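You operate a simulated robot arm through the tools that you are given. There is no shell and no other tool. Be economical: measure what you need, move in short steps, check, and stop when the job is done.

The job below is to be done with a simulated robot arm. You get a single attempt, and the scene is never put back.

JOB
Set block J-56 in the black tray and prime a patch, then put the float back and close the pot.
Fine: load the small float in the small primer pot; the other block stays bare. Set down upright: small float. A coat counts when it lies all over at full strength: go over it till it gets no stronger.

Only the result counts: the job must be done as asked and must still hold three seconds after the hand-in. Knocking over, shifting, dropping, spilling or breaking anything else fails it.

ROBOT AND FRAMES
A 6-joint arm with a two-finger parallel gripper, fixed in place. Base frame: the origin is at the foot of the arm, x ahead of it, y to its left, z up; the work surface is at about z = 0.8. Lengths are in m, angles in degrees, forces in N, time in s.
With the tool pointing down near the work surface it reaches from about 0.24 to 0.64 m from the base axis. Its first joint turns from -66.0 to 66.0 degrees. Payload 2.7 kg.
Tool frame: the origin (TCP) lies between the finger pads and is the grasp point; the fingertips stand 0.023 m ahead of it; z points along the fingers, y is the line along which they close. Largest opening 0.094 m; finger width 0.038, thickness 0.01; the body of the gripper, 0.054 by 0.096 m, starts 0.039 m behind the TCP.
Orientation is that of the tool frame in the base frame, as a unit quaternion [x, y, z, w]. With the fingers straight down and closing along the base's y, the tool's x points along the base's -x, its y along +y and its z along -z.

CONTROLS
- The arm moves only by the tool drive_tool. Its argument "motion" is a list that holds one entry, the list of rows, each a list of 7 numbers: the turn, a rotation vector about the tool's x, y, z in units of 8 degrees (1.0 is 8 degrees), then the shift along the tool's x, y, z in units of 25 mm (1.0 is 25 mm), then the finger opening in m, from 0 to 0.094. In form: [[[ax, ay, az, dx, dy, dz, gripper], ...]]. A call has 1 to 8 rows; each row shifts and turns the commanded pose from where the row before left it, along the tool's axes as they then stand. A call with a number of a shift or a turn outside -1 to 1 is refused whole. Rows are played at 5 a second. More than 0.05 m and 8.6 degrees between two rows, or a gripper value outside its range, and nothing of the call is played. Where a pose cannot be reached the arm comes as near as it can. A force on the tool above 50 N (or 10 N above the force at the start of the call, whichever is more), or a blocked arm, ends the call early, and 0.2 s more pass. Each finger travels about 0.045 m/s and halts on what it meets, pressing with about 31 N; the grip force reading is that of the motor and also rises with nothing between the fingers. The clock runs only during rows and for 0.2 s after the last one: add rows that do not move to give the fingers time. The reply holds the time, the measured pose of the TCP, the force on the tool along the base axes, the opening and the grip force, in the units named above and with some noise, with the torque about the TCP (base axes, N m) and any sound that the robot's microphone picked up.
- Cameras (640 x 400 px; columns grow to the right, rows downward): "scene" is fixed at [0.0805, -0.4423, 1.3819]; the picture's right is [0.78, -0.63, 0.00], its down [-0.46, -0.56, -0.69] and it looks along [0.44, 0.53, -0.72] (base axes); focal length 269 px, centre (320, 200). "wrist" rides on the gripper at [0.086, 0.016, -0.075] in the tool frame; the picture's right is [-0.18, 0.98, 0.00], its down [-0.58, -0.11, -0.81] and it looks along [-0.79, -0.15, 0.59] (tool axes); focal length 243 px, centre (320, 200).
- capture(camera): a new picture of that camera. The clock stands still meanwhile.
- probe_pixels(camera, pixels): for up to 12 pixels [column, row] of the newest picture of that camera ("zoom" is the newest enlarged one), the place [x, y, z] in the base frame of the surface seen there, good to about 0.003 m, but the place of the scene camera against the robot may be out by one fixed shift of up to 0.018 m in any direction. The clock stands still meanwhile.
- zoom(camera, box): a new picture of the part [left, top, right, bottom] of that camera's present view, enlarged. The clock stands still meanwhile.
- hand_in(): hands the job in; it is judged then, once.

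Go step by step. Measure first, check grasps and placings, and put right what went wrong. The budget is 80 turns and 54 pictures, counting those below and the enlarged ones. Unless the task says otherwise, let go and move clear before handing in, and close with one line.

The tools are called after "Request:" as a command line: name --argument value ..., lists and objects as JSON in quotes. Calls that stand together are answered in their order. drive_tool: Moves the arm, as the interface text tells. Its arguments: {"type":"object","properties":{"motion":{"type":"array"}},"required":["motion"]} The other tools are called the same way: capture (camera) takes a picture; probe_pixels (camera, pixels) gives the place of the surface under pixels of a picture; zoom (camera, box) takes an enlarged picture of a part of a camera's view; hand_in () hands the job in.

At the start:

```text
t: 0.0
eef_pos: [0.3032, 0.2741, 1.1024]
tcp_rot: [0.0, 1.0, 0.002, 0.001]
contact_force: [0.0, 0.2, -0.1]
wrist_torque: [0.0, 0.02, 0.02]
gripper_width: 0.0938
grip_force: 0.1
```

scene: 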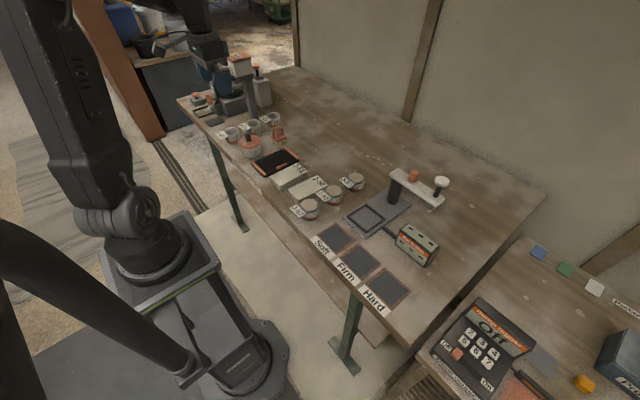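
wrist: 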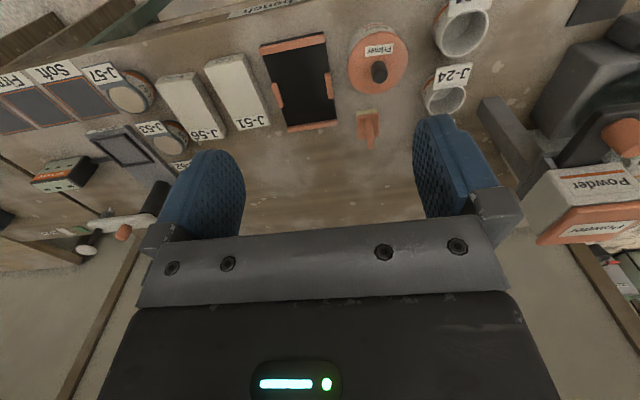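

The pictures show the black tray, blocks J-56 and J-51, and an orange "Primer" pot, and there are more pots nearby. I'll enlarge both views to read the labels.

Request:
zoom --camera "scene" --box '[180, 50, 380, 225]'

Request:
zoom --camera "scene" --box '[280, 150, 480, 325]'

Request:
zoom --camera "wrist" --box '[150, 0, 510, 225]'

```text
2.29 times, centred on (280, 138) of scene
```

zoom: 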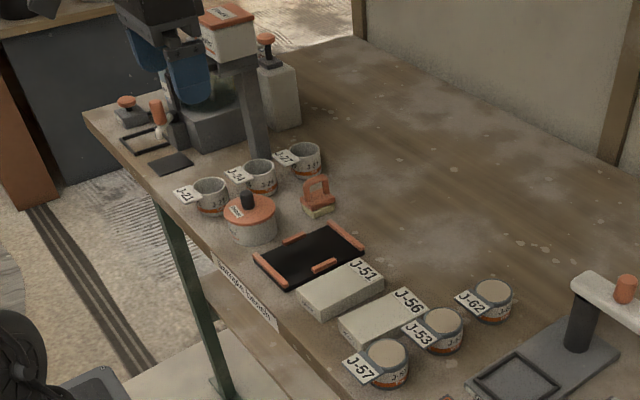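

```text
2.29 times, centred on (380, 238) of scene
```

zoom: 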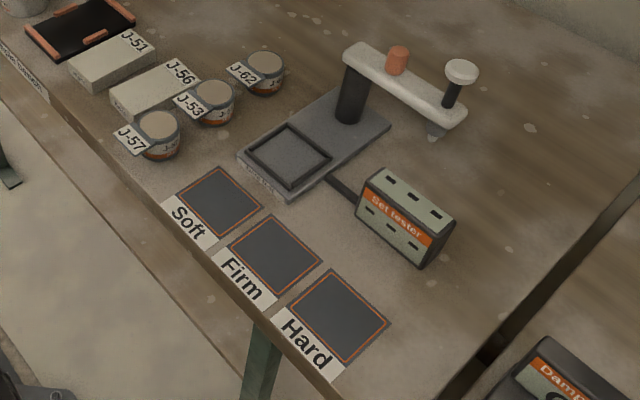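

```text
1.78 times, centred on (330, 112) of wrist
```

zoom: 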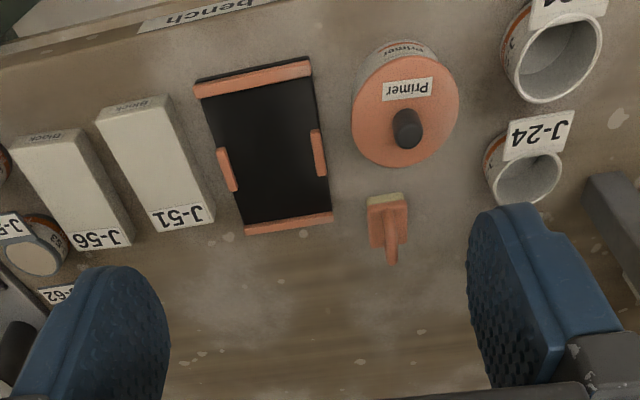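

The labels read clearly: J-56 lies beyond J-51, and the tray, the lidded primer pot and the float stand beside it. I'll probe these points in the wrist zoom.

Request:
probe_pixels --camera "zoom" --pixels '[[20, 150], [75, 135], [128, 240], [75, 245], [75, 190], [104, 108], [165, 100], [212, 218], [158, 225], [50, 300], [100, 320], [320, 260]]'

Request:
probe_pixels --camera "zoom" --pixels '[[200, 88], [308, 66], [330, 217], [250, 230], [265, 150], [228, 170], [318, 150], [407, 125], [370, 110], [388, 212], [391, 255], [385, 198]]'

```text
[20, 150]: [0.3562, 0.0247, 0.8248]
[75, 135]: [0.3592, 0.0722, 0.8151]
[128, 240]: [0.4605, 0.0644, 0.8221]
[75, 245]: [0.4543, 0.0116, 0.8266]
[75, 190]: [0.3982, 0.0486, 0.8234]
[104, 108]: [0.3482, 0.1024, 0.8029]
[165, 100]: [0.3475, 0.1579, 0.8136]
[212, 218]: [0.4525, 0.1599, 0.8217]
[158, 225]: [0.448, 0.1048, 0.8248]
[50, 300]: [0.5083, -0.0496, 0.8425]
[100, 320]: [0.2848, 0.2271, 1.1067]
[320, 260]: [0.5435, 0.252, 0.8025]
```

```text
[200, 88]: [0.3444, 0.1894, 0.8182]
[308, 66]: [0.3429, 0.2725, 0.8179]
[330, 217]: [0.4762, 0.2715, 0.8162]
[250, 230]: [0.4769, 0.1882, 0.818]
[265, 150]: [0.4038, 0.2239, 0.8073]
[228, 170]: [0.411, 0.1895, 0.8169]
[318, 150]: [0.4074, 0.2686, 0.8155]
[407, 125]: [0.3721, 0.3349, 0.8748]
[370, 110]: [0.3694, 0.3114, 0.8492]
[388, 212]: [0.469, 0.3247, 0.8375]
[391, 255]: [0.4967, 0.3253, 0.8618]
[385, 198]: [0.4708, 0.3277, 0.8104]
```

The tray, block, pot and float are measured, with J-56 centred near (0.407, 0.043). I'll move above J-56 for a closer look.

Request:
drive_tool --motion '[[[0, 0, 0, -0.4, -1, 0.6, 0.094], [0, 0, 0, -0.4, -1, 0.6, 0.094], [0, 0, 0, -0.4, -1, 0.6, 0.094], [0, 0, 0, -0.4, -1, 0.6, 0.094], [0, 0, 0, -0.4, -1, 0.6, 0.094], [0, 0, 0, -0.4, -1, 0.6, 0.094], [0, 0, 0, -0.4, -1, 0.6, 0.094], [0, 0, 0, -0.4, -1, 0.6, 0.094]]]'

Request:
capture --camera "wrist"

```text
t: 1.8
eef_pos: [0.3852, 0.0744, 0.982]
tcp_rot: [0.0, 1.0, 0.001, 0.001]
contact_force: [-0.7, 0.3, 0.6]
wrist_torque: [0.02, 0.01, 0.01]
gripper_width: 0.0941
grip_force: 0.1
```

```text
48 pictures are left
```

wrist: 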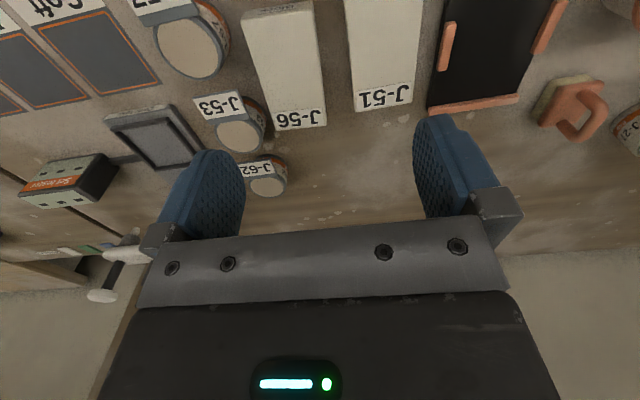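

J-56 looks plain at (285,65). I'll probe its edges and those of its neighbours to fix its centre and turn.

Request:
probe_pixels --camera "wrist" --pixels '[[246, 18], [316, 5], [325, 123], [276, 129], [300, 60], [265, 90], [319, 80], [347, 20], [352, 80], [240, 135], [238, 108], [205, 45]]'

Request:
zoom --camera "wrist" --box '[180, 0, 440, 160]'

```text
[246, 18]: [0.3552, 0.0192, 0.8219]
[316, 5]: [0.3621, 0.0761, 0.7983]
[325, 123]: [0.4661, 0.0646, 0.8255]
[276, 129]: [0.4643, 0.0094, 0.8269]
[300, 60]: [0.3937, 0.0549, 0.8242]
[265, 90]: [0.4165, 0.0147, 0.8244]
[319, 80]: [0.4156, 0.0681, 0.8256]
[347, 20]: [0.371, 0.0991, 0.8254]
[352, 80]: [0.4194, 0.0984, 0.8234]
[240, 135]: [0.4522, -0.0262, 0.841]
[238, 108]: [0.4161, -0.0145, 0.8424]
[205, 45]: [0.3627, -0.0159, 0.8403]
```

```text
2.46 times, centred on (310, 80) of wrist
```

zoom: 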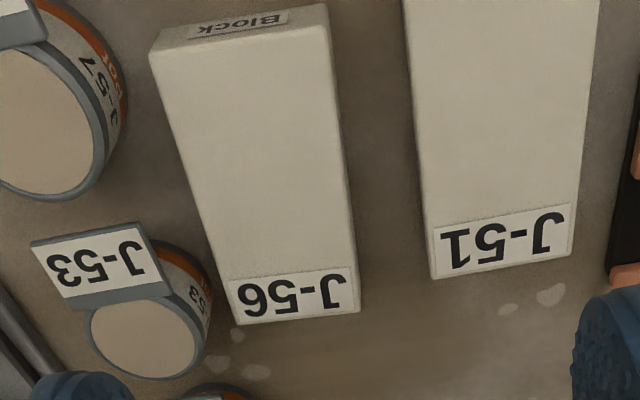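

Request:
probe_pixels --camera "zoom" --pixels '[[155, 55], [322, 10], [355, 305], [239, 319], [185, 150], [340, 150], [210, 240], [352, 240], [210, 320], [208, 275], [195, 345], [128, 100]]'

Request:
probe_pixels --camera "zoom" --pixels '[[410, 100], [418, 200], [432, 270], [200, 285], [380, 200], [160, 180]]'

```text
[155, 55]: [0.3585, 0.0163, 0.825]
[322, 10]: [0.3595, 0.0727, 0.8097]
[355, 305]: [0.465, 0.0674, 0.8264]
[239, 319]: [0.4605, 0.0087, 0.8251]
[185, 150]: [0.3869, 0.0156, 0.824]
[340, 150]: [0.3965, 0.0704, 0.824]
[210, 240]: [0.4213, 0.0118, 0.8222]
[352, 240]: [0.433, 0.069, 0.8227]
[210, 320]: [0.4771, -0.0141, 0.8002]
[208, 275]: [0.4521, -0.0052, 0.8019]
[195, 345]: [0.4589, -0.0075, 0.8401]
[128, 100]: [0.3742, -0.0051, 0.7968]
```

```text
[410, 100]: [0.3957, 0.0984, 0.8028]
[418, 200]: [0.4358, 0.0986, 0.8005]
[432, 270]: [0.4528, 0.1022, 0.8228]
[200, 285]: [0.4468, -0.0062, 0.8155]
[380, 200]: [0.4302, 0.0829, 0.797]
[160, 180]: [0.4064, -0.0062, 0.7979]
```

Block J-56 is about 0.107 x 0.056 x 0.0245 m, centred at (0.410, 0.042) and turned about -3.6°. Before grasping it, I'll look at the tray, pot and float close up.

Request:
drive_tool --motion '[[[0, 0, 0, 0.5, 1, 0, 0.094], [0, 0, 0, 0.5, 1, 0, 0.094], [0, 0, 0, 0.5, 1, 0, 0.094], [0, 0, 0, 0.5, 1, 0, 0.094], [0, 0, 0, 0.3, 1, 0, 0.094], [0, 0, 0, 0.3, 1, 0, 0.094], [0, 0, 0, 0.2, 1, 0, 0.094], [0, 0, 0, 0, 0.8, 0, 0.094]]]'

Request:
capture --camera "wrist"

```text
t: 3.6
eef_pos: [0.3144, 0.2702, 0.9827]
tcp_rot: [0.0, 1.0, 0.002, 0.0]
contact_force: [-0.1, -0.3, 0.0]
wrist_torque: [0.04, 0.02, 0.02]
gripper_width: 0.0937
grip_force: 0.0
```

```text
46 pictures are left
```

wrist: 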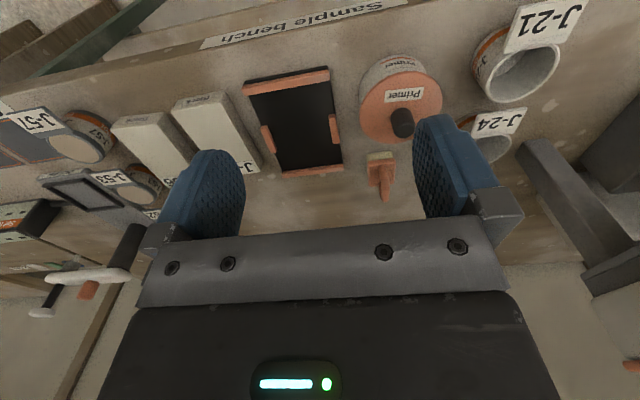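

Request:
zoom --camera "wrist" --box '[230, 40, 470, 210]'

```text
2.35 times, centred on (350, 125) of wrist
```

zoom: 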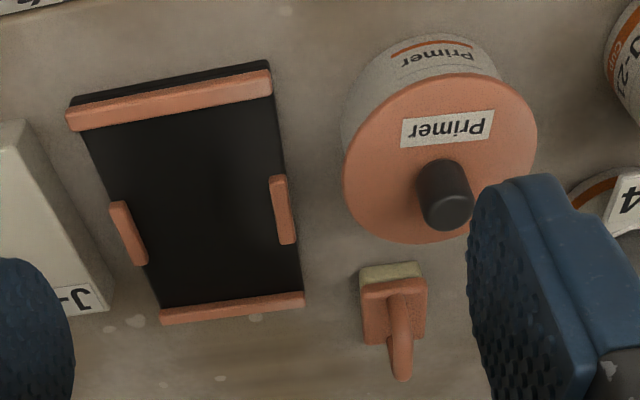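

The tray lips, lid and float show clearly in this zoom. I'll probe them.

Request:
probe_pixels --camera "zoom" --pixels '[[100, 128], [270, 98], [85, 118], [265, 82], [165, 308], [300, 293], [170, 318], [140, 225], [280, 210], [125, 235], [290, 210], [220, 200]]'

Request:
probe_pixels --camera "zoom" --pixels '[[350, 165], [440, 80], [530, 150], [440, 238], [446, 205], [446, 170], [425, 180], [468, 180], [370, 200], [420, 110], [395, 47], [352, 110]]'

Request:
probe_pixels --camera "zoom" --pixels '[[390, 275], [362, 285], [424, 285], [365, 330], [424, 330], [402, 290], [400, 370], [402, 330], [393, 340], [411, 340], [392, 268], [380, 320]]'

```text
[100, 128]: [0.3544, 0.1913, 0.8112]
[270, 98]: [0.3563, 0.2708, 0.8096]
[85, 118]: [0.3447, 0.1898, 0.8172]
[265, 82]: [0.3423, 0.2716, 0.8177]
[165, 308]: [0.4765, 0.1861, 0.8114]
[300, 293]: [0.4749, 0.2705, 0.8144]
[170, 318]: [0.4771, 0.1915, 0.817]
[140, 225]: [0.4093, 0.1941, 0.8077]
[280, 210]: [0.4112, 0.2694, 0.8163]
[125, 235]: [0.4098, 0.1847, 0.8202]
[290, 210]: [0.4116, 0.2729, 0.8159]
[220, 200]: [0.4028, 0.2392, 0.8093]
```

```text
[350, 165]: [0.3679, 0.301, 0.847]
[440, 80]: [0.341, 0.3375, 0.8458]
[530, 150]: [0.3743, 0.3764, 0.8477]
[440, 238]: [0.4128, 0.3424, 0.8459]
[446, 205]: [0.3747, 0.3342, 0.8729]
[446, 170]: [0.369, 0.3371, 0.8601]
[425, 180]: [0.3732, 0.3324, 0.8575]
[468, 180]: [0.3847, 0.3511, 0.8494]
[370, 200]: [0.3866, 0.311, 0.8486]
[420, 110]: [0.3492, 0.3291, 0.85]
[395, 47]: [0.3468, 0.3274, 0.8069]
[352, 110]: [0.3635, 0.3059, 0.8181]
```

```text
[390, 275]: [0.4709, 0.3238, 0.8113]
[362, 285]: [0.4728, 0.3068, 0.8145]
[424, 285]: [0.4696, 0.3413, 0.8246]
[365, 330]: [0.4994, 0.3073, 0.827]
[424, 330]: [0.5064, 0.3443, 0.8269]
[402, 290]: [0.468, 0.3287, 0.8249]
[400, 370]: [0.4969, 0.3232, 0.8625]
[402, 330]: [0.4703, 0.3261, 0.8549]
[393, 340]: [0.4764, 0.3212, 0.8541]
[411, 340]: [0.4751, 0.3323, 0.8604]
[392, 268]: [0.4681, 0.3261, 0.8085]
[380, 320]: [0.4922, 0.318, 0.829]
```

The tray floor is at z≈0.808, with inner x 0.354–0.469 and y 0.193–0.267. The lid knob is near (0.376, 0.338), and the float handle is a 10 mm wide loop along x near (0.485, 0.326) with its top at 0.862. I'll go to J-56 first.

Request:
drive_tool --motion '[[[0, 0, 0, -0.48, -1, 0.2, 0.07], [0, 0, 0, -0.48, -1, 0.2, 0.07], [0, 0, 0, -0.48, -1, 0.2, 0.07], [0, 0, 0, -0.48, -1, 0.2, 0.07], [0, 0, 0, -0.48, -1, 0.2, 0.07], [0, 0, 0, -0.48, -1, 0.2, 0.07], [0, 0, 0, -0.48, -1, 0.2, 0.07], [0, 0, 0, -0.48, -1, 0.2, 0.07]]]'

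Request:
drive_tool --motion '[[[0, 0, 0, 0, -1, 0.5, 0.07], [0, 0, 0, 0, -0.12, 0.5, 0.07], [0, 0, 0.45, 0, 0, 0, 0.07], [0, 0, 0, 0, 0, 0, 0.07]]]'

Request:
capture --camera "wrist"

```text
t: 5.4
eef_pos: [0.4101, 0.0689, 0.9414]
tcp_rot: [0.001, 1.0, 0.002, 0.0]
contact_force: [0.1, 0.3, 0.9]
wrist_torque: [-0.02, 0.01, -0.01]
gripper_width: 0.0702
grip_force: 0.1
```

```text
t: 6.4
eef_pos: [0.4088, 0.0423, 0.9171]
tcp_rot: [0.032, 0.999, 0.002, 0.001]
contact_force: [0.4, -0.1, 0.8]
wrist_torque: [0.01, 0.0, -0.02]
gripper_width: 0.0703
grip_force: 0.1
```

```text
44 pictures are left
```

wrist: 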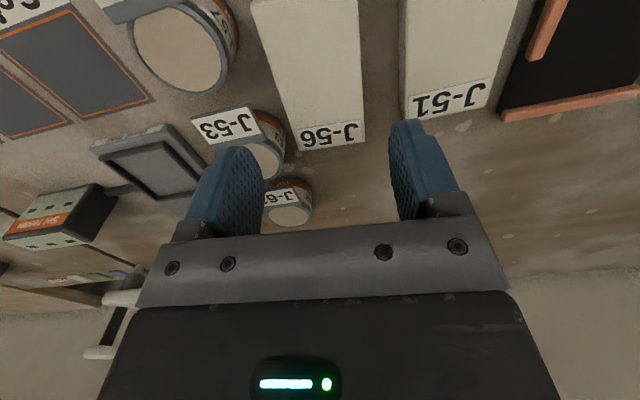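

The gripper is turned -3.7° to match the block. I'll probe the block edges and the J-53 plate once more to check finger clearance.

Request:
probe_pixels --camera "wrist" --pixels '[[275, 80], [285, 115], [363, 80], [265, 40], [360, 30], [299, 148], [365, 140], [252, 110], [260, 132], [280, 135], [235, 40], [403, 80]]'

```text
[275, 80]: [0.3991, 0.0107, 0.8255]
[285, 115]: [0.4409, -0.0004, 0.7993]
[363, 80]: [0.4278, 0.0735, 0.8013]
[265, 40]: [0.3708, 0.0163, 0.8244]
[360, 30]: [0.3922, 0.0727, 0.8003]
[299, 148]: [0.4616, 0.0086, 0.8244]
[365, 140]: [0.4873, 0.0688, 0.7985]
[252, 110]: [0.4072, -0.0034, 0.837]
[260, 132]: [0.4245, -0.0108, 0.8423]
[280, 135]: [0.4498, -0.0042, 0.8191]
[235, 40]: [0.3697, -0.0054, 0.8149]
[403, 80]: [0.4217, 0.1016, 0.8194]
```

The J-53 plate corner is at y≈-0.003 and the block edge at y≈0.012, so I'll use a 0.065 opening. I'll go down part way and check.

Request:
drive_tool --motion '[[[0, 0, 0, -0.04, 0, 0, 0.065], [0, 0, 0, 0, 0, 0.8, 0.065], [0, 0, 0, 0, 0, 0.8, 0.065], [0, 0, 0, 0, 0, 0.6, 0.065], [0, 0, 0, 0, 0, 0, 0.065]]]'

Request:
capture --camera "wrist"

Request:
zoom --camera "scene" --box '[240, 140, 360, 230]'

```text
t: 7.6
eef_pos: [0.411, 0.042, 0.8599]
tcp_rot: [0.031, 1.0, 0.002, 0.001]
contact_force: [0.0, -0.4, -1.3]
wrist_torque: [0.02, 0.01, -0.02]
gripper_width: 0.065
grip_force: 0.0
```

```text
43 pictures are left
```

wrist: 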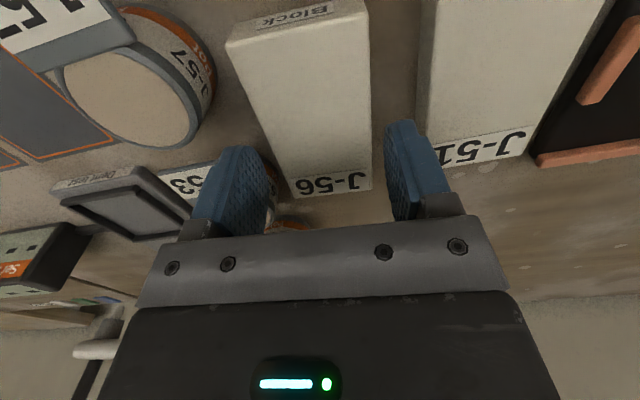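

```text
4.44 times, centred on (300, 185) of scene
```

zoom: 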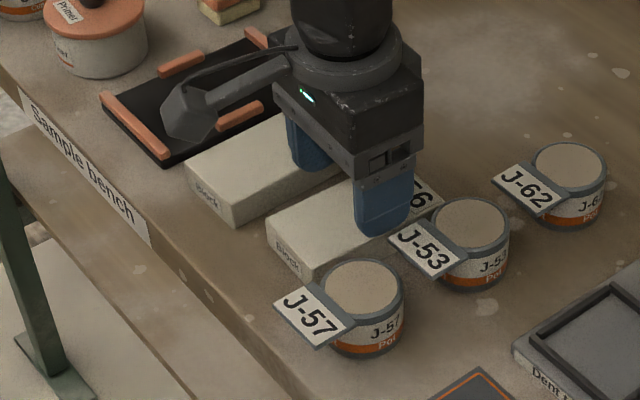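

Both fingers straddle J-56, and the near finger is clear of the J-53 plate. I'll go down to about 0.836 in small rows and close.

Request:
drive_tool --motion '[[[0, 0, 0, 0, 0, 0.35, 0.065], [0, 0, 0, 0, 0, 0.35, 0.065], [0, 0, 0, 0, 0, 0.3, 0.065], [0, 0, 0, 0, 0, 0, 0.065]]]'

Request:
drive_tool --motion '[[[0, 0, 0, 0, 0, 0, 0.06], [0, 0, 0, 0, 0, 0, 0.05], [0, 0, 0, 0, 0, 0, 0.05], [0, 0, 0, 0, 0, 0, 0.05]]]'

```text
t: 8.6
eef_pos: [0.4106, 0.0418, 0.8369]
tcp_rot: [0.031, 1.0, 0.002, 0.001]
contact_force: [0.0, 0.3, -0.1]
wrist_torque: [0.01, 0.02, 0.02]
gripper_width: 0.0648
grip_force: 0.1
```

```text
t: 9.6
eef_pos: [0.411, 0.0419, 0.8371]
tcp_rot: [0.032, 0.999, 0.001, 0.001]
contact_force: [0.2, -0.4, 0.6]
wrist_torque: [-0.03, -0.01, 0.01]
gripper_width: 0.0592
grip_force: 31.4
```

The fingers halted at 0.059 with full grip force, so the block is held. I'll lift it straight up and check.

Request:
drive_tool --motion '[[[0, 0, 0, 0, 0, -0.3, 0.05], [0, 0, 0, 0, 0, -0.8, 0.05], [0, 0, 0, 0, 0, -1, 0.05], [0, 0, 0, 0, 0, -1, 0.05], [0, 0, -0.45, 0, 0, 0, 0.05], [0, 0, 0, 0, 0, 0, 0.05]]]'

Request:
capture --camera "wrist"

```text
t: 11.0
eef_pos: [0.4103, 0.0419, 0.916]
tcp_rot: [-0.001, 1.0, 0.002, 0.001]
contact_force: [0.1, 0.4, -1.0]
wrist_torque: [-0.04, 0.0, 0.04]
gripper_width: 0.0591
grip_force: 30.9
```

```text
41 pictures are left
```

wrist: 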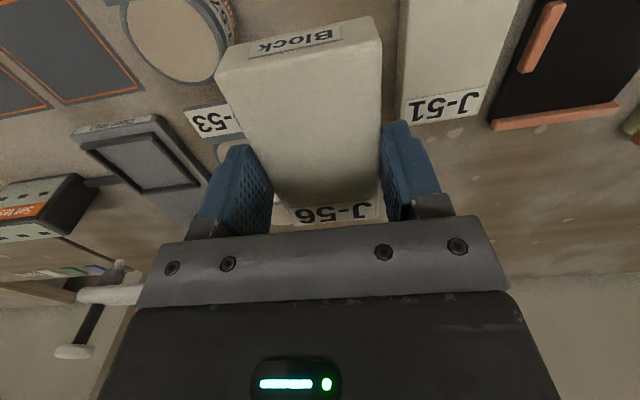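

Held. I'll measure how the block sits in the gripper and then carry it across to above the tray.

Request:
probe_pixels --camera "wrist" --pixels '[[222, 70], [370, 40], [380, 60], [295, 220], [377, 215], [250, 110], [380, 110], [225, 95], [376, 25], [300, 55]]'

Request:
drive_tool --motion '[[[0, 0, 0, 0, 0.95, 0, 0.05], [0, 0, 0, 0, 0.95, 0, 0.05], [0, 0, 0, 0, 0.95, 0, 0.05], [0, 0, 0, 0, 0.95, 0, 0.05], [0, 0, 0, 0, 0.95, 0, 0.05], [0, 0, 0, 0, 0.95, 0, 0.05], [0, 0, 0, 0, 0.95, 0, 0.05], [0, 0, 0, 0, 0.9, 0, 0.05]]]'

Request:
capture --camera "wrist"

```text
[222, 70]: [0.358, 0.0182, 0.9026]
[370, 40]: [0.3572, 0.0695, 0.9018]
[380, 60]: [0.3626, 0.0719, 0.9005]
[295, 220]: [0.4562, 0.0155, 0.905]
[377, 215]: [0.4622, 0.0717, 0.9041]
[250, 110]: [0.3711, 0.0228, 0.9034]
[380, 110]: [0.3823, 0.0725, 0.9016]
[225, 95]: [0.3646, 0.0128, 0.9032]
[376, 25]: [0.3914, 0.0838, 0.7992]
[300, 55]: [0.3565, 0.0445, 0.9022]
```

```text
t: 12.8
eef_pos: [0.4106, 0.2316, 0.9173]
tcp_rot: [0.0, 1.0, 0.002, 0.001]
contact_force: [0.3, 0.4, -1.8]
wrist_torque: [-0.03, -0.02, 0.02]
gripper_width: 0.0593
grip_force: 31.4
```

```text
40 pictures are left
```

wrist: 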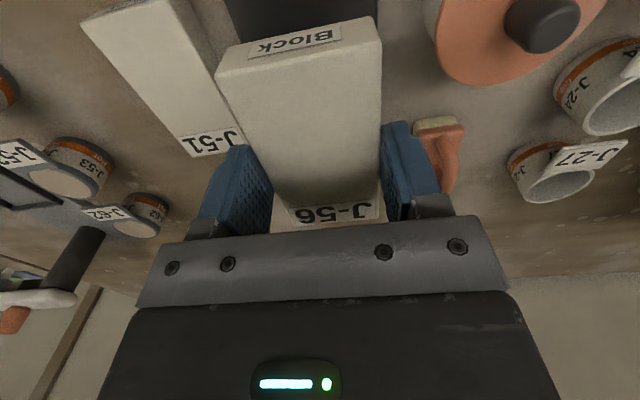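

The block is centred under the tool, and the tray centre is at about (0.411, 0.231). I'll lower it to just above the floor.

Request:
drive_tool --motion '[[[0, 0, 0, 0, -0.03, 0.8, 0.05], [0, 0, 0, 0, 0, 0.8, 0.05], [0, 0, 0, 0, 0, 0.6, 0.05], [0, 0, 0, 0, 0, 0.4, 0.05], [0, 0, 0, 0, 0, 0.15, 0.05], [0, 0, 0, 0, 0, 0, 0.05]]]'

Request:
capture --camera "wrist"

Request:
zoom --camera "scene" --box '[220, 110, 340, 200]'

```text
t: 14.2
eef_pos: [0.4106, 0.2308, 0.8476]
tcp_rot: [0.0, 1.0, 0.002, 0.002]
contact_force: [0.7, 0.1, 0.7]
wrist_torque: [-0.05, 0.05, 0.04]
gripper_width: 0.0595
grip_force: 31.1
```

```text
39 pictures are left
```

wrist: 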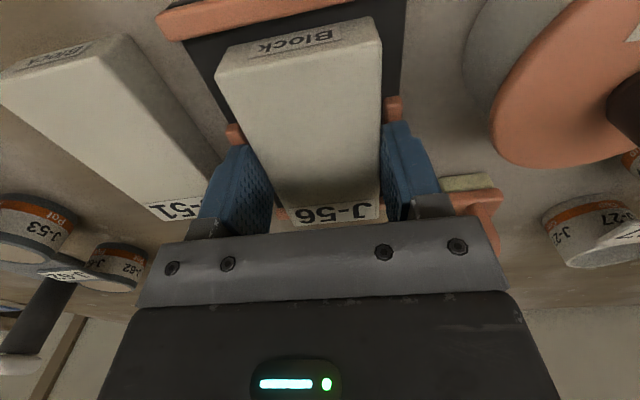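

```text
4.44 times, centred on (280, 155) of scene
```

zoom: 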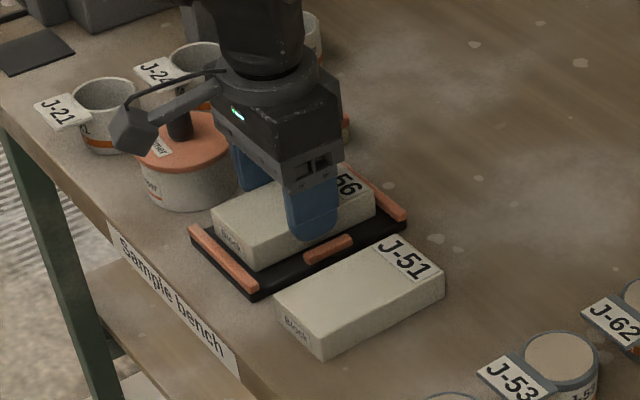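

The block hovers about 2–3 mm above the floor, and I'll check the end gaps with the scene zoom.

Request:
probe_pixels --camera "zoom" --pixels '[[228, 258], [238, 268], [255, 270], [377, 205], [372, 195], [395, 215], [270, 250], [320, 270], [300, 250], [280, 240]]'

Request:
probe_pixels --camera "wrist" --pixels '[[270, 20], [290, 30], [250, 40], [230, 45], [375, 105], [250, 75], [236, 135], [393, 105], [340, 25], [205, 38]]'

```text
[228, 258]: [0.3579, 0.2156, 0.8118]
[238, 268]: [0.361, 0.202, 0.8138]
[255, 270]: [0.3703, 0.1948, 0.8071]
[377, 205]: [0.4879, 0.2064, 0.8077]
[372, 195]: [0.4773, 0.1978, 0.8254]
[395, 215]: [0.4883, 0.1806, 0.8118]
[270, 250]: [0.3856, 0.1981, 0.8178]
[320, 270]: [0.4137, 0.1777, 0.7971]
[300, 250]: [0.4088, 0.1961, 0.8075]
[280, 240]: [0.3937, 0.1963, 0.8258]
```

```text
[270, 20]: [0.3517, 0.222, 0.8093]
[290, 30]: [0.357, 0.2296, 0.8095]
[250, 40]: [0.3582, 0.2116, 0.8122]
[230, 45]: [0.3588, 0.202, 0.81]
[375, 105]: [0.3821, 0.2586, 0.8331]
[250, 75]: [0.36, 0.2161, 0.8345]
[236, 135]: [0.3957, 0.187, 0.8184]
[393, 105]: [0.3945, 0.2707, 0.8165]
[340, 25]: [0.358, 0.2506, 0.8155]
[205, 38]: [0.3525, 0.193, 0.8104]
```

The gaps at both ends are about 4–5 mm, so it fits. I'll lower it to contact.

Request:
drive_tool --motion '[[[0, 0, 0, 0, 0, 0.06, 0.05], [0, 0, 0, 0, 0, 0.05, 0.05], [0, 0, 0, 0, 0, 0, 0.05]]]'

```text
t: 15.0
eef_pos: [0.4123, 0.2308, 0.8456]
tcp_rot: [0.0, 1.0, 0.002, 0.002]
contact_force: [-9.1, -2.3, 26.0]
wrist_torque: [-0.13, 0.16, -0.02]
gripper_width: 0.0595
grip_force: 30.5
```

Contact shows as 26 N upward. I'll ease off slightly, release, and rise.

Request:
drive_tool --motion '[[[0, 0, 0, 0, 0, -0.04, 0.05], [0, 0, 0, 0, 0, 0, 0.064], [0, 0, 0, 0, 0, 0, 0.068], [0, 0, 0, 0, 0, 0, 0.068], [0, 0, 0, 0, 0, -0.8, 0.068], [0, 0, 0, 0, 0, -1, 0.068], [0, 0, 0, 0.9, 0, -1, 0.068], [0, 0, 0, 0.9, 0, -1, 0.068]]]'

Request:
capture --camera "wrist"

```text
t: 16.8
eef_pos: [0.365, 0.229, 0.9413]
tcp_rot: [0.0, 1.0, 0.001, 0.001]
contact_force: [-0.2, -0.4, -0.4]
wrist_torque: [-0.03, -0.01, -0.01]
gripper_width: 0.068
grip_force: 0.1
```

```text
37 pictures are left
```

wrist: 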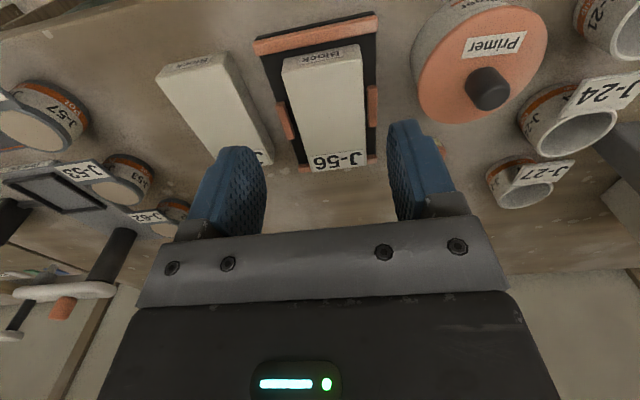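

Request:
zoom --camera "wrist" --box '[230, 0, 470, 180]'

Request:
probe_pixels --camera "wrist" --pixels '[[285, 65], [360, 50], [300, 165], [363, 160], [320, 110], [484, 90], [488, 102], [468, 85], [505, 85], [488, 68], [416, 70], [546, 50]]'

```text
2.22 times, centred on (350, 90) of wrist
```

zoom: 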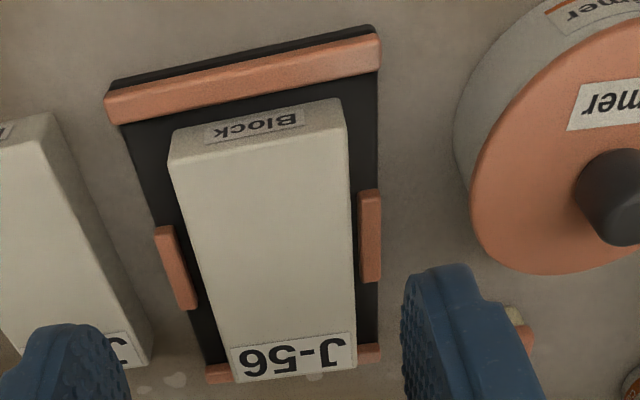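

```text
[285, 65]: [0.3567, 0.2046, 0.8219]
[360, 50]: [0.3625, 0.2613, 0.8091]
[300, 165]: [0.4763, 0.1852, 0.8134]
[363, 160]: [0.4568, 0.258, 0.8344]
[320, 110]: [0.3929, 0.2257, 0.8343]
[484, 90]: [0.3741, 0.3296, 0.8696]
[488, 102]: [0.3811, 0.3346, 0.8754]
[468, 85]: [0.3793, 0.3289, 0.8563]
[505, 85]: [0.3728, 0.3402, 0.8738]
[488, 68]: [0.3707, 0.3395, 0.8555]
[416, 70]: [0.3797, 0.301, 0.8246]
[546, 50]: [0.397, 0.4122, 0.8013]
```

Request:
probe_pixels --camera "zoom" --pixels '[[180, 168], [260, 160], [340, 140], [210, 250], [340, 240], [240, 375], [290, 360], [350, 360], [218, 374], [368, 352], [260, 100], [140, 112]]'

Request:
zoom --camera "scene" --box '[220, 110, 340, 200]'

```text
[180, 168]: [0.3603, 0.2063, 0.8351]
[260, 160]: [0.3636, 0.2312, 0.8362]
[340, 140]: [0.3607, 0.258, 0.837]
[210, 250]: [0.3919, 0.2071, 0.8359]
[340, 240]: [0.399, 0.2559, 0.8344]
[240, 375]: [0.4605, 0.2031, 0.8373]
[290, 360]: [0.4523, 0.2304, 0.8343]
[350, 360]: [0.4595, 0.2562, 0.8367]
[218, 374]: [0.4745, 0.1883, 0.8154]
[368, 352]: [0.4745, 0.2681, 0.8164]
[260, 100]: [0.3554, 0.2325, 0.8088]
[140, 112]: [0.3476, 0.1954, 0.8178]
```

```text
4.44 times, centred on (280, 155) of scene
```

zoom: 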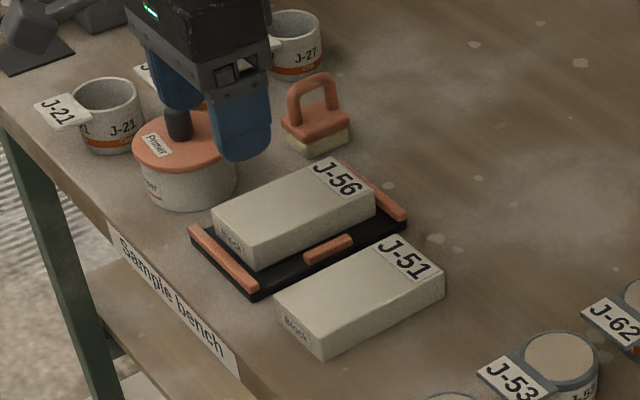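

J-56 lies flat inside the tray lips with its top level at z≈0.8355. Next is the lid, so I'll move above the knob near (0.377, 0.338).

Request:
drive_tool --motion '[[[0, 0, 0, -0.1, 0.9, 0, 0.05], [0, 0, 0, -0.1, 0.9, 0, 0.05], [0, 0, 0, -0.1, 0.9, 0, 0.05], [0, 0, 0, -0.1, 0.9, 0, 0.05], [0, 0, 0, -0.08, 0.75, 0, 0.05], [0, 0, 0, 0, 0, 0, 0.05]]]'

Request:
capture --camera "wrist"

```text
t: 18.2
eef_pos: [0.3788, 0.34, 0.9405]
tcp_rot: [0.0, 1.0, 0.002, 0.001]
contact_force: [-0.5, 0.2, 0.1]
wrist_torque: [-0.01, -0.01, -0.02]
gripper_width: 0.0501
grip_force: 0.1
```

```text
34 pictures are left
```

wrist: 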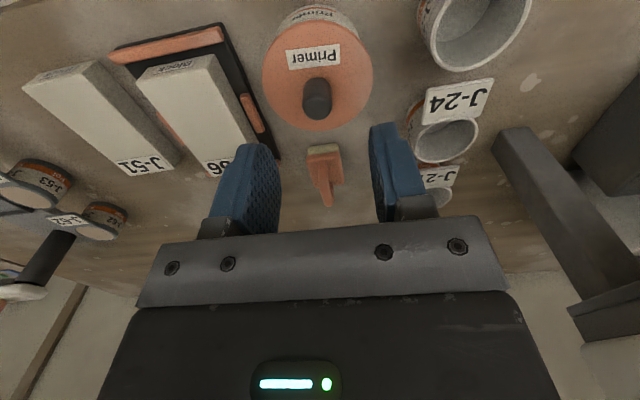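

Request:
probe_pixels --camera "wrist" --pixels '[[304, 95], [328, 95], [316, 80], [316, 108], [264, 80], [371, 72], [316, 129], [316, 43], [434, 87], [415, 130], [427, 50], [316, 116]]'

Request:
zoom --camera "wrist" --box '[240, 0, 400, 220]'

```text
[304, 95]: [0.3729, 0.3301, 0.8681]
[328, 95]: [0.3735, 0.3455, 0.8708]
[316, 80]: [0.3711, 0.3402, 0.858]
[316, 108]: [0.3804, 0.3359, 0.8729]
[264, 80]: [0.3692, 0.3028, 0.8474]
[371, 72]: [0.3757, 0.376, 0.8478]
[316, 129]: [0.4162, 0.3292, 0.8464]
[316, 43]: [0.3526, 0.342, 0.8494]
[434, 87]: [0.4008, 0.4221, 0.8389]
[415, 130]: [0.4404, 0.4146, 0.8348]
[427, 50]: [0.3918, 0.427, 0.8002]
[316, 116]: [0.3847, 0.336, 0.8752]
```

```text
1.82 times, centred on (320, 110) of wrist
```

zoom: 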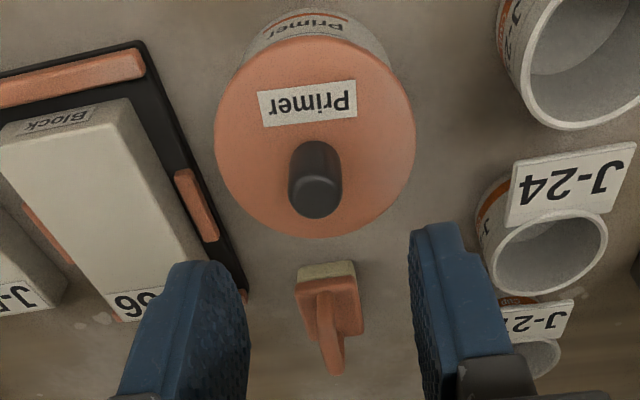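

The knob is centred at about (0.379, 0.338), with its top at 0.8755 and the lid surface at 0.848. I'll go down over it to about 0.875 and close.

Request:
drive_tool --motion '[[[0, 0, 0, 0, -0.08, 0.8, 0.045], [0, 0, 0, 0, 0, 0.8, 0.045], [0, 0, 0, 0, 0, 0.6, 0.045], [0, 0, 0, 0, 0, 0.4, 0.045], [0, 0, 0, 0, 0, 0, 0.03], [0, 0, 0, 0, 0, 0, 0.008], [0, 0, 0, 0, 0, 0, 0.008], [0, 0, 0, 0, 0, 0, 0.008]]]'

```text
t: 20.0
eef_pos: [0.3782, 0.3377, 0.8762]
tcp_rot: [0.0, 1.0, 0.002, 0.001]
contact_force: [-0.2, 0.5, -0.3]
wrist_torque: [0.0, 0.01, 0.02]
gripper_width: 0.0182
grip_force: 30.9
heard: snap
```

The knob is gripped at 0.018 and a "snap" was heard. I'll lift a little and see whether the lid comes off.

Request:
drive_tool --motion '[[[0, 0, 0, 0, 0, -0.2, 0.008], [0, 0, 0, 0, 0, -0.3, 0.008], [0, 0, 0, 0, 0, 0, 0.008]]]'

Request:
capture --camera "scene"

Request:
zoom --camera "scene" --box '[200, 90, 320, 180]'

```text
t: 20.8
eef_pos: [0.3776, 0.3382, 0.8876]
tcp_rot: [0.0, 1.0, 0.002, 0.001]
contact_force: [0.4, 0.3, -0.7]
wrist_torque: [0.01, -0.02, -0.03]
gripper_width: 0.0188
grip_force: 31.2
```

```text
32 pictures are left
```

scene: 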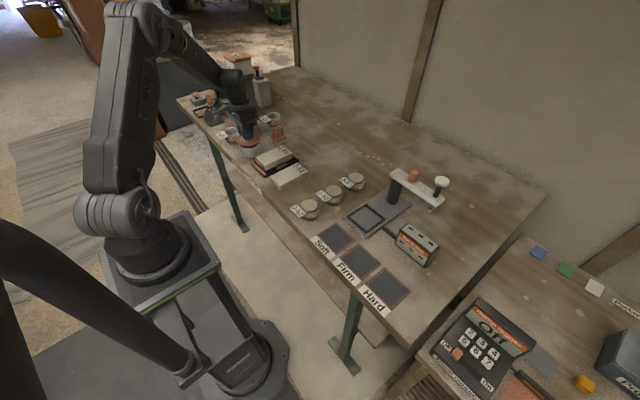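

```text
4.44 times, centred on (260, 135) of scene
```

zoom: 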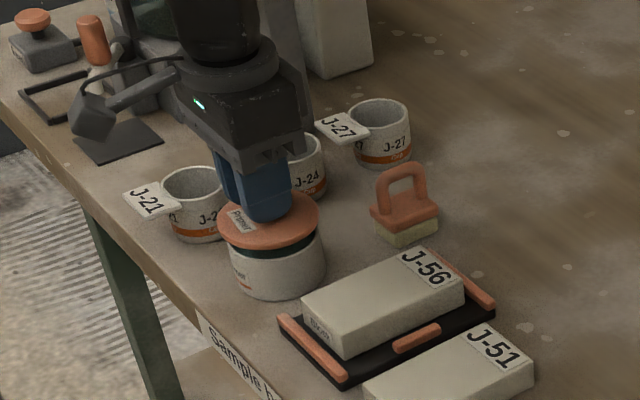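

The lid lifts off cleanly and has a plug beneath. I'll raise it and carry it to the free bench area near (0.545, 0.215).

Request:
drive_tool --motion '[[[0, 0, 0, 0, 0, -1, 0.008], [0, 0, 0, 0, 0, -1, 0.008], [0, 0, 0, 0, 0, -0.4, 0.008]]]'

Request:
drive_tool --motion '[[[0, 0, 0, -0.95, -0.7, 0, 0.008], [0, 0, 0, -0.95, -0.7, 0, 0.008], [0, 0, 0, -0.95, -0.7, 0, 0.008], [0, 0, 0, -0.95, -0.7, 0, 0.008], [0, 0, 0, -0.95, -0.7, 0, 0.008], [0, 0, 0, -0.95, -0.7, 0, 0.008], [0, 0, 0, -0.95, -0.7, 0, 0.008], [0, 0, 0, 0, 0, 0, 0.008]]]'

Request:
capture --camera "wrist"

```text
t: 21.6
eef_pos: [0.3776, 0.3365, 0.9491]
tcp_rot: [0.0, 1.0, 0.002, 0.001]
contact_force: [-0.5, 1.0, -0.3]
wrist_torque: [0.0, 0.0, 0.02]
gripper_width: 0.0186
grip_force: 31.1
```

```text
t: 23.4
eef_pos: [0.5448, 0.2159, 0.9455]
tcp_rot: [0.0, 1.0, 0.002, 0.0]
contact_force: [0.5, -0.6, -0.5]
wrist_torque: [-0.02, 0.01, 0.01]
gripper_width: 0.0184
grip_force: 30.6
```

```text
30 pictures are left
```

wrist: 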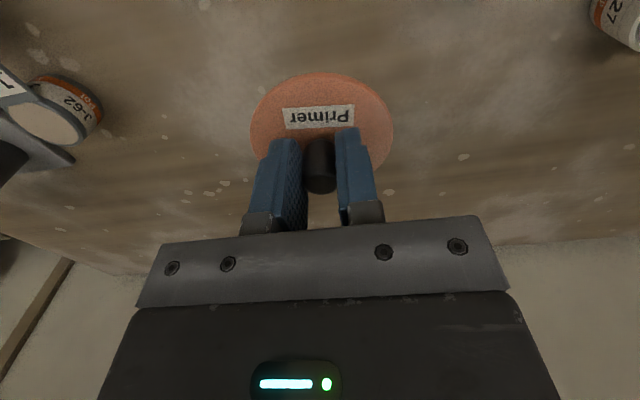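

The space under the lid is clear. I'll lower it close to the bench and then feel for contact.

Request:
drive_tool --motion '[[[0, 0, 0, 0, 0, 1, 0.008], [0, 0, 0, 0, 0, 1, 0.008], [0, 0, 0, 0, 0, 1, 0.008], [0, 0, 0, 0, 0, 0.6, 0.008], [0, 0, 0, 0, 0, 0, 0.008]]]'

Request:
drive_tool --motion '[[[0, 0, 0, 0, 0, 0.08, 0.008], [0, 0, 0, 0, 0, 0.08, 0.008], [0, 0, 0, 0, 0, 0.08, 0.008], [0, 0, 0, 0, 0, 0.08, 0.008], [0, 0, 0, 0, 0, 0.08, 0.008]]]'

```text
t: 24.6
eef_pos: [0.5468, 0.2158, 0.8552]
tcp_rot: [0.0, 1.0, 0.001, 0.001]
contact_force: [0.1, -0.3, -0.6]
wrist_torque: [0.04, 0.01, 0.0]
gripper_width: 0.0188
grip_force: 31.2
```

```text
t: 25.8
eef_pos: [0.5451, 0.216, 0.8472]
tcp_rot: [0.0, 1.0, 0.001, 0.002]
contact_force: [1.0, -0.3, -0.1]
wrist_torque: [-0.01, 0.0, 0.01]
gripper_width: 0.0187
grip_force: 31.0
```

Request:
drive_tool --motion '[[[0, 0, 0, 0, 0, 0.08, 0.008], [0, 0, 0, 0, 0, 0.08, 0.008], [0, 0, 0, 0, 0, 0.08, 0.008], [0, 0, 0, 0, 0, 0, 0.008]]]'

Request:
zoom --camera "scene" --box '[260, 90, 380, 180]'

```text
t: 26.8
eef_pos: [0.5445, 0.215, 0.8418]
tcp_rot: [0.0, 1.0, 0.002, 0.002]
contact_force: [-0.7, 0.2, -0.1]
wrist_torque: [-0.02, -0.05, 0.01]
gripper_width: 0.0185
grip_force: 31.0
```

```text
4.44 times, centred on (320, 135) of scene
```

zoom: 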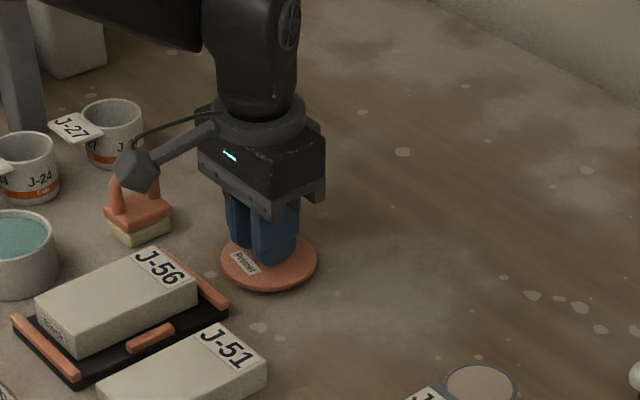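

The primer is teal and high in the pot, and the lid is nearly down. I'll keep lowering until there is contact.

Request:
drive_tool --motion '[[[0, 0, 0, 0, 0, 0.07, 0.008], [0, 0, 0, 0, 0, 0.07, 0.008], [0, 0, 0, 0, 0, 0, 0.008]]]'

```text
t: 27.6
eef_pos: [0.5449, 0.2164, 0.8369]
tcp_rot: [0.0, 1.0, 0.002, 0.001]
contact_force: [0.7, 1.6, -0.7]
wrist_torque: [-0.05, -0.01, -0.02]
gripper_width: 0.0185
grip_force: 31.4
```

Request:
drive_tool --motion '[[[0, 0, 0, 0, 0, 0.07, 0.008], [0, 0, 0, 0, 0, 0.05, 0.008], [0, 0, 0, 0, 0, 0, 0.008]]]'

```text
t: 28.4
eef_pos: [0.5454, 0.2149, 0.836]
tcp_rot: [0.0, 1.0, 0.002, 0.001]
contact_force: [0.7, 0.6, 4.6]
wrist_torque: [-0.1, 0.03, 0.01]
gripper_width: 0.0189
grip_force: 31.0
```

Contact came at 0.836, so the lid is on the bench. I'll release, rise and move to look at the float.

Request:
drive_tool --motion '[[[0, 0, 0, 0, 0, 0, 0.03], [0, 0, 0, 0, 0, 0, 0.045], [0, 0, 0, 0, 0, 0, 0.045], [0, 0, 0, 0, 0, -1, 0.045], [0, 0, 0, 0, 0, -1, 0.045], [0, 0, 0, 0, 0, -1, 0.045], [0, 0, 0, 0, 0, -1, 0.045]]]'

Request:
drive_tool --motion '[[[0, 0, 0, 0.8, 0.9, 0, 0.045], [0, 0, 0, 0.8, 0.9, 0, 0.045], [0, 0, 0, 0.8, 0.9, 0, 0.045], [0, 0, 0, 0.8, 0.9, 0, 0.045], [0, 0, 0, 0.8, 0.8, 0, 0.045], [0, 0, 0, 0, 0, 0, 0.045]]]'

Request:
capture --camera "wrist"

```text
t: 30.0
eef_pos: [0.5449, 0.2138, 0.9337]
tcp_rot: [0.0, 1.0, 0.001, 0.001]
contact_force: [0.6, -0.2, -0.1]
wrist_torque: [-0.02, 0.0, -0.02]
gripper_width: 0.0451
grip_force: 0.0
```

```text
t: 31.4
eef_pos: [0.4447, 0.3251, 0.9344]
tcp_rot: [0.0, 1.0, 0.002, 0.001]
contact_force: [-0.3, -0.8, 0.4]
wrist_torque: [-0.01, -0.03, 0.01]
gripper_width: 0.0455
grip_force: 0.0
```

```text
28 pictures are left
```

wrist: 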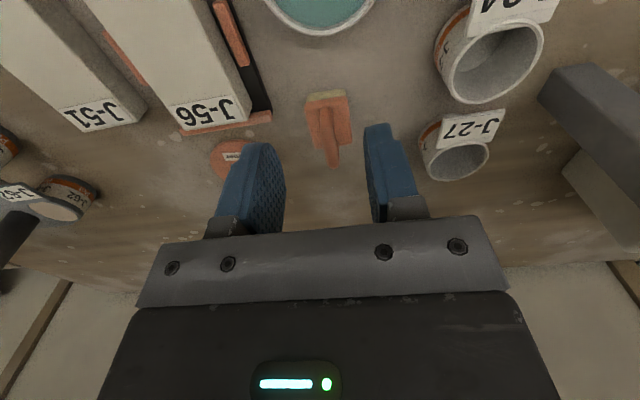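

Request:
zoom --camera "wrist" --box '[280, 70, 380, 180]'

```text
3.64 times, centred on (330, 125) of wrist
```

zoom: 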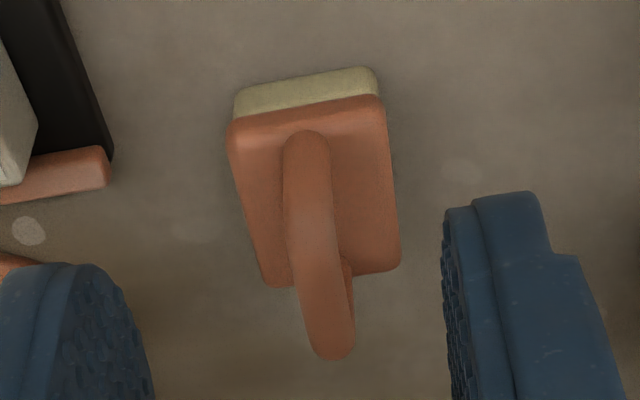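

Request:
probe_pixels --camera "zoom" --pixels '[[238, 135], [380, 112], [270, 280], [392, 262], [300, 145], [310, 240], [315, 300], [328, 340], [290, 200], [332, 200], [305, 85], [348, 300]]'

Request:
probe_pixels --camera "wrist" --pixels '[[320, 10], [320, 30], [275, 8], [371, 5], [300, 5], [345, 15]]'

```text
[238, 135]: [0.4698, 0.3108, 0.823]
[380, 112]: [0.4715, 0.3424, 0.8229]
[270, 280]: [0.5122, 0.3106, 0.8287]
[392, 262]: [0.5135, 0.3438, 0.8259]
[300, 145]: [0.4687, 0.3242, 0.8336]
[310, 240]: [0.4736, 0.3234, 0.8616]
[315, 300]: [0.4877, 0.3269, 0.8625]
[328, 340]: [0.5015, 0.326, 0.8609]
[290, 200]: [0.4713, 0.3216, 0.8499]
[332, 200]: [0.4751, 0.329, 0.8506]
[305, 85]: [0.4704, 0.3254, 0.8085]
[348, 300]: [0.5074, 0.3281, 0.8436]
```

```text
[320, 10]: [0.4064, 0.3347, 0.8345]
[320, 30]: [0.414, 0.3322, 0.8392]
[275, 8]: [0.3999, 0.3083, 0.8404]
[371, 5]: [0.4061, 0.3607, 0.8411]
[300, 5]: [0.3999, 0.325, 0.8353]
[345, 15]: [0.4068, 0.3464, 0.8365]
```

The float is 0.044 x 0.036 m, centred at (0.491, 0.327), with the loop handle along x and its top at 0.8625. The primer surface is at about 0.835. I'll grip the handle at TCP z≈0.856.

Request:
drive_tool --motion '[[[0, 0, 0, -0.9, 0.06, 0.3, 0.04], [0, 0, 0, -0.94, 0, 0.6, 0.04], [0, 0, 0, 0, 0, 0.9, 0.04], [0, 0, 0, 0, 0, 0.9, 0.04], [0, 0, 0, 0, 0, 0.43, 0.04], [0, 0, 0, 0, 0, 0, 0.04]]]'

Request:
capture --camera "wrist"

```text
t: 32.8
eef_pos: [0.4898, 0.3252, 0.8559]
tcp_rot: [0.0, 1.0, 0.002, 0.001]
contact_force: [-0.1, 0.2, 0.4]
wrist_torque: [0.01, 0.01, 0.0]
gripper_width: 0.0404
grip_force: 0.0
```

```text
26 pictures are left
```

wrist: 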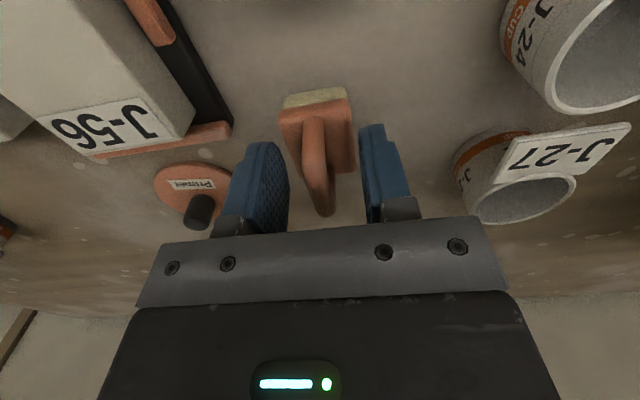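

The fingers straddle the handle. I'll close and lift.

Request:
drive_tool --motion '[[[0, 0, 0, 0, 0, 0, 0.02], [0, 0, 0, 0, 0, 0, 0.004], [0, 0, 0, 0, 0, 0, 0.004], [0, 0, 0, 0, 0, 0, 0.004]]]'

Request:
drive_tool --motion '[[[0, 0, 0, 0, 0, -0.3, 0.004], [0, 0, 0, 0, 0, -1, 0.004], [0, 0, 0, 0, 0, -1, 0.004], [0, 0, 0, 0, 0, -0.7, 0.004], [0, 0, 0, 0, 0, 0, 0.004]]]'

Request:
capture --camera "wrist"

```text
t: 33.8
eef_pos: [0.4908, 0.3247, 0.8559]
tcp_rot: [0.0, 1.0, 0.002, 0.001]
contact_force: [-0.4, -0.9, 0.3]
wrist_torque: [-0.03, -0.02, -0.02]
gripper_width: 0.0105
grip_force: 30.3
```

```text
t: 35.0
eef_pos: [0.4907, 0.3259, 0.9322]
tcp_rot: [0.0, 1.0, 0.001, 0.001]
contact_force: [-1.0, 1.1, -0.9]
wrist_torque: [0.01, -0.01, -0.02]
gripper_width: 0.0101
grip_force: 30.7
```

```text
25 pictures are left
```

wrist: 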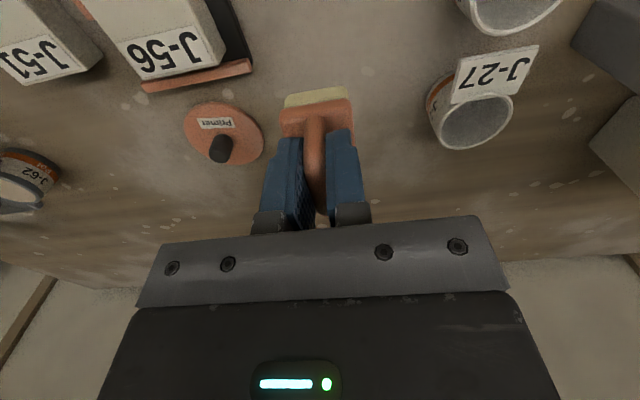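

The float is held with its bottom 0.056 below the TCP. I'll move over the pot centre at (0.378, 0.338).

Request:
drive_tool --motion '[[[0, 0, 0, 0.9, 0.09, 0, 0.004], [0, 0, 0, 0.9, 0.09, 0, 0.004], [0, 0, 0, 0.9, 0.09, 0, 0.004], [0, 0, 0, 0.9, 0.09, 0, 0.004], [0, 0, 0, 0.9, 0.09, 0, 0.004], [0, 0, 0, 0, 0, 0, 0.004]]]'

Request:
capture --camera "wrist"

Request:
zoom --camera "scene" --box '[200, 90, 320, 180]'

```text
t: 36.4
eef_pos: [0.3779, 0.337, 0.9313]
tcp_rot: [-0.001, 1.0, 0.001, 0.001]
contact_force: [1.2, -0.2, -0.9]
wrist_torque: [0.0, 0.01, 0.03]
gripper_width: 0.01
grip_force: 30.9
```

```text
24 pictures are left
```

wrist: 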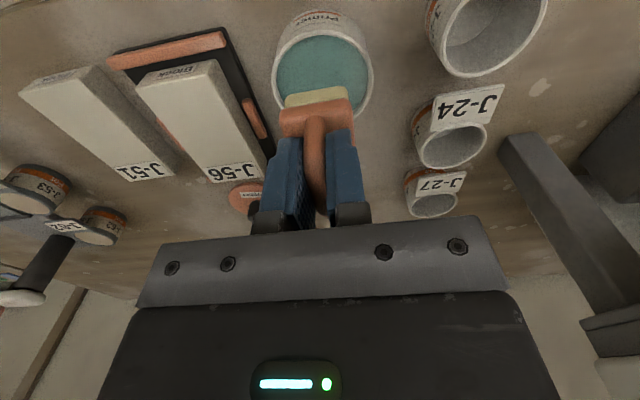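

```text
4.44 times, centred on (260, 135) of scene
```

zoom: 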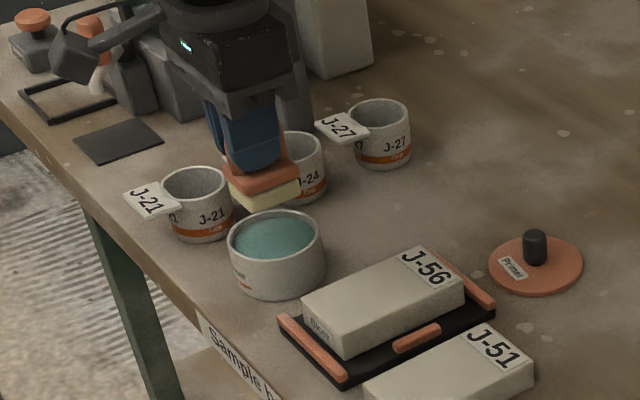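

Request:
probe_pixels --camera "wrist" --pixels '[[276, 80], [371, 72], [320, 33], [365, 105], [282, 75], [365, 75], [320, 60], [320, 42], [345, 91], [289, 100], [275, 60], [360, 45]]'

```text
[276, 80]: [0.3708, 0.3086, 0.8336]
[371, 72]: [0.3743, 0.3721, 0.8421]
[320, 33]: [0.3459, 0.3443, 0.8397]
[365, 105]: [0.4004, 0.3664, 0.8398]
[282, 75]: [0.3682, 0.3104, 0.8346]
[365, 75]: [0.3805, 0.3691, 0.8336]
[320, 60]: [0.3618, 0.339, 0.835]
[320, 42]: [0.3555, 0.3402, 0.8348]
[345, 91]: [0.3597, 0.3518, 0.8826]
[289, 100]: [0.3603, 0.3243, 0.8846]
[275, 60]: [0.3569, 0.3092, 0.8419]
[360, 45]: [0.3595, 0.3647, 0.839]
```

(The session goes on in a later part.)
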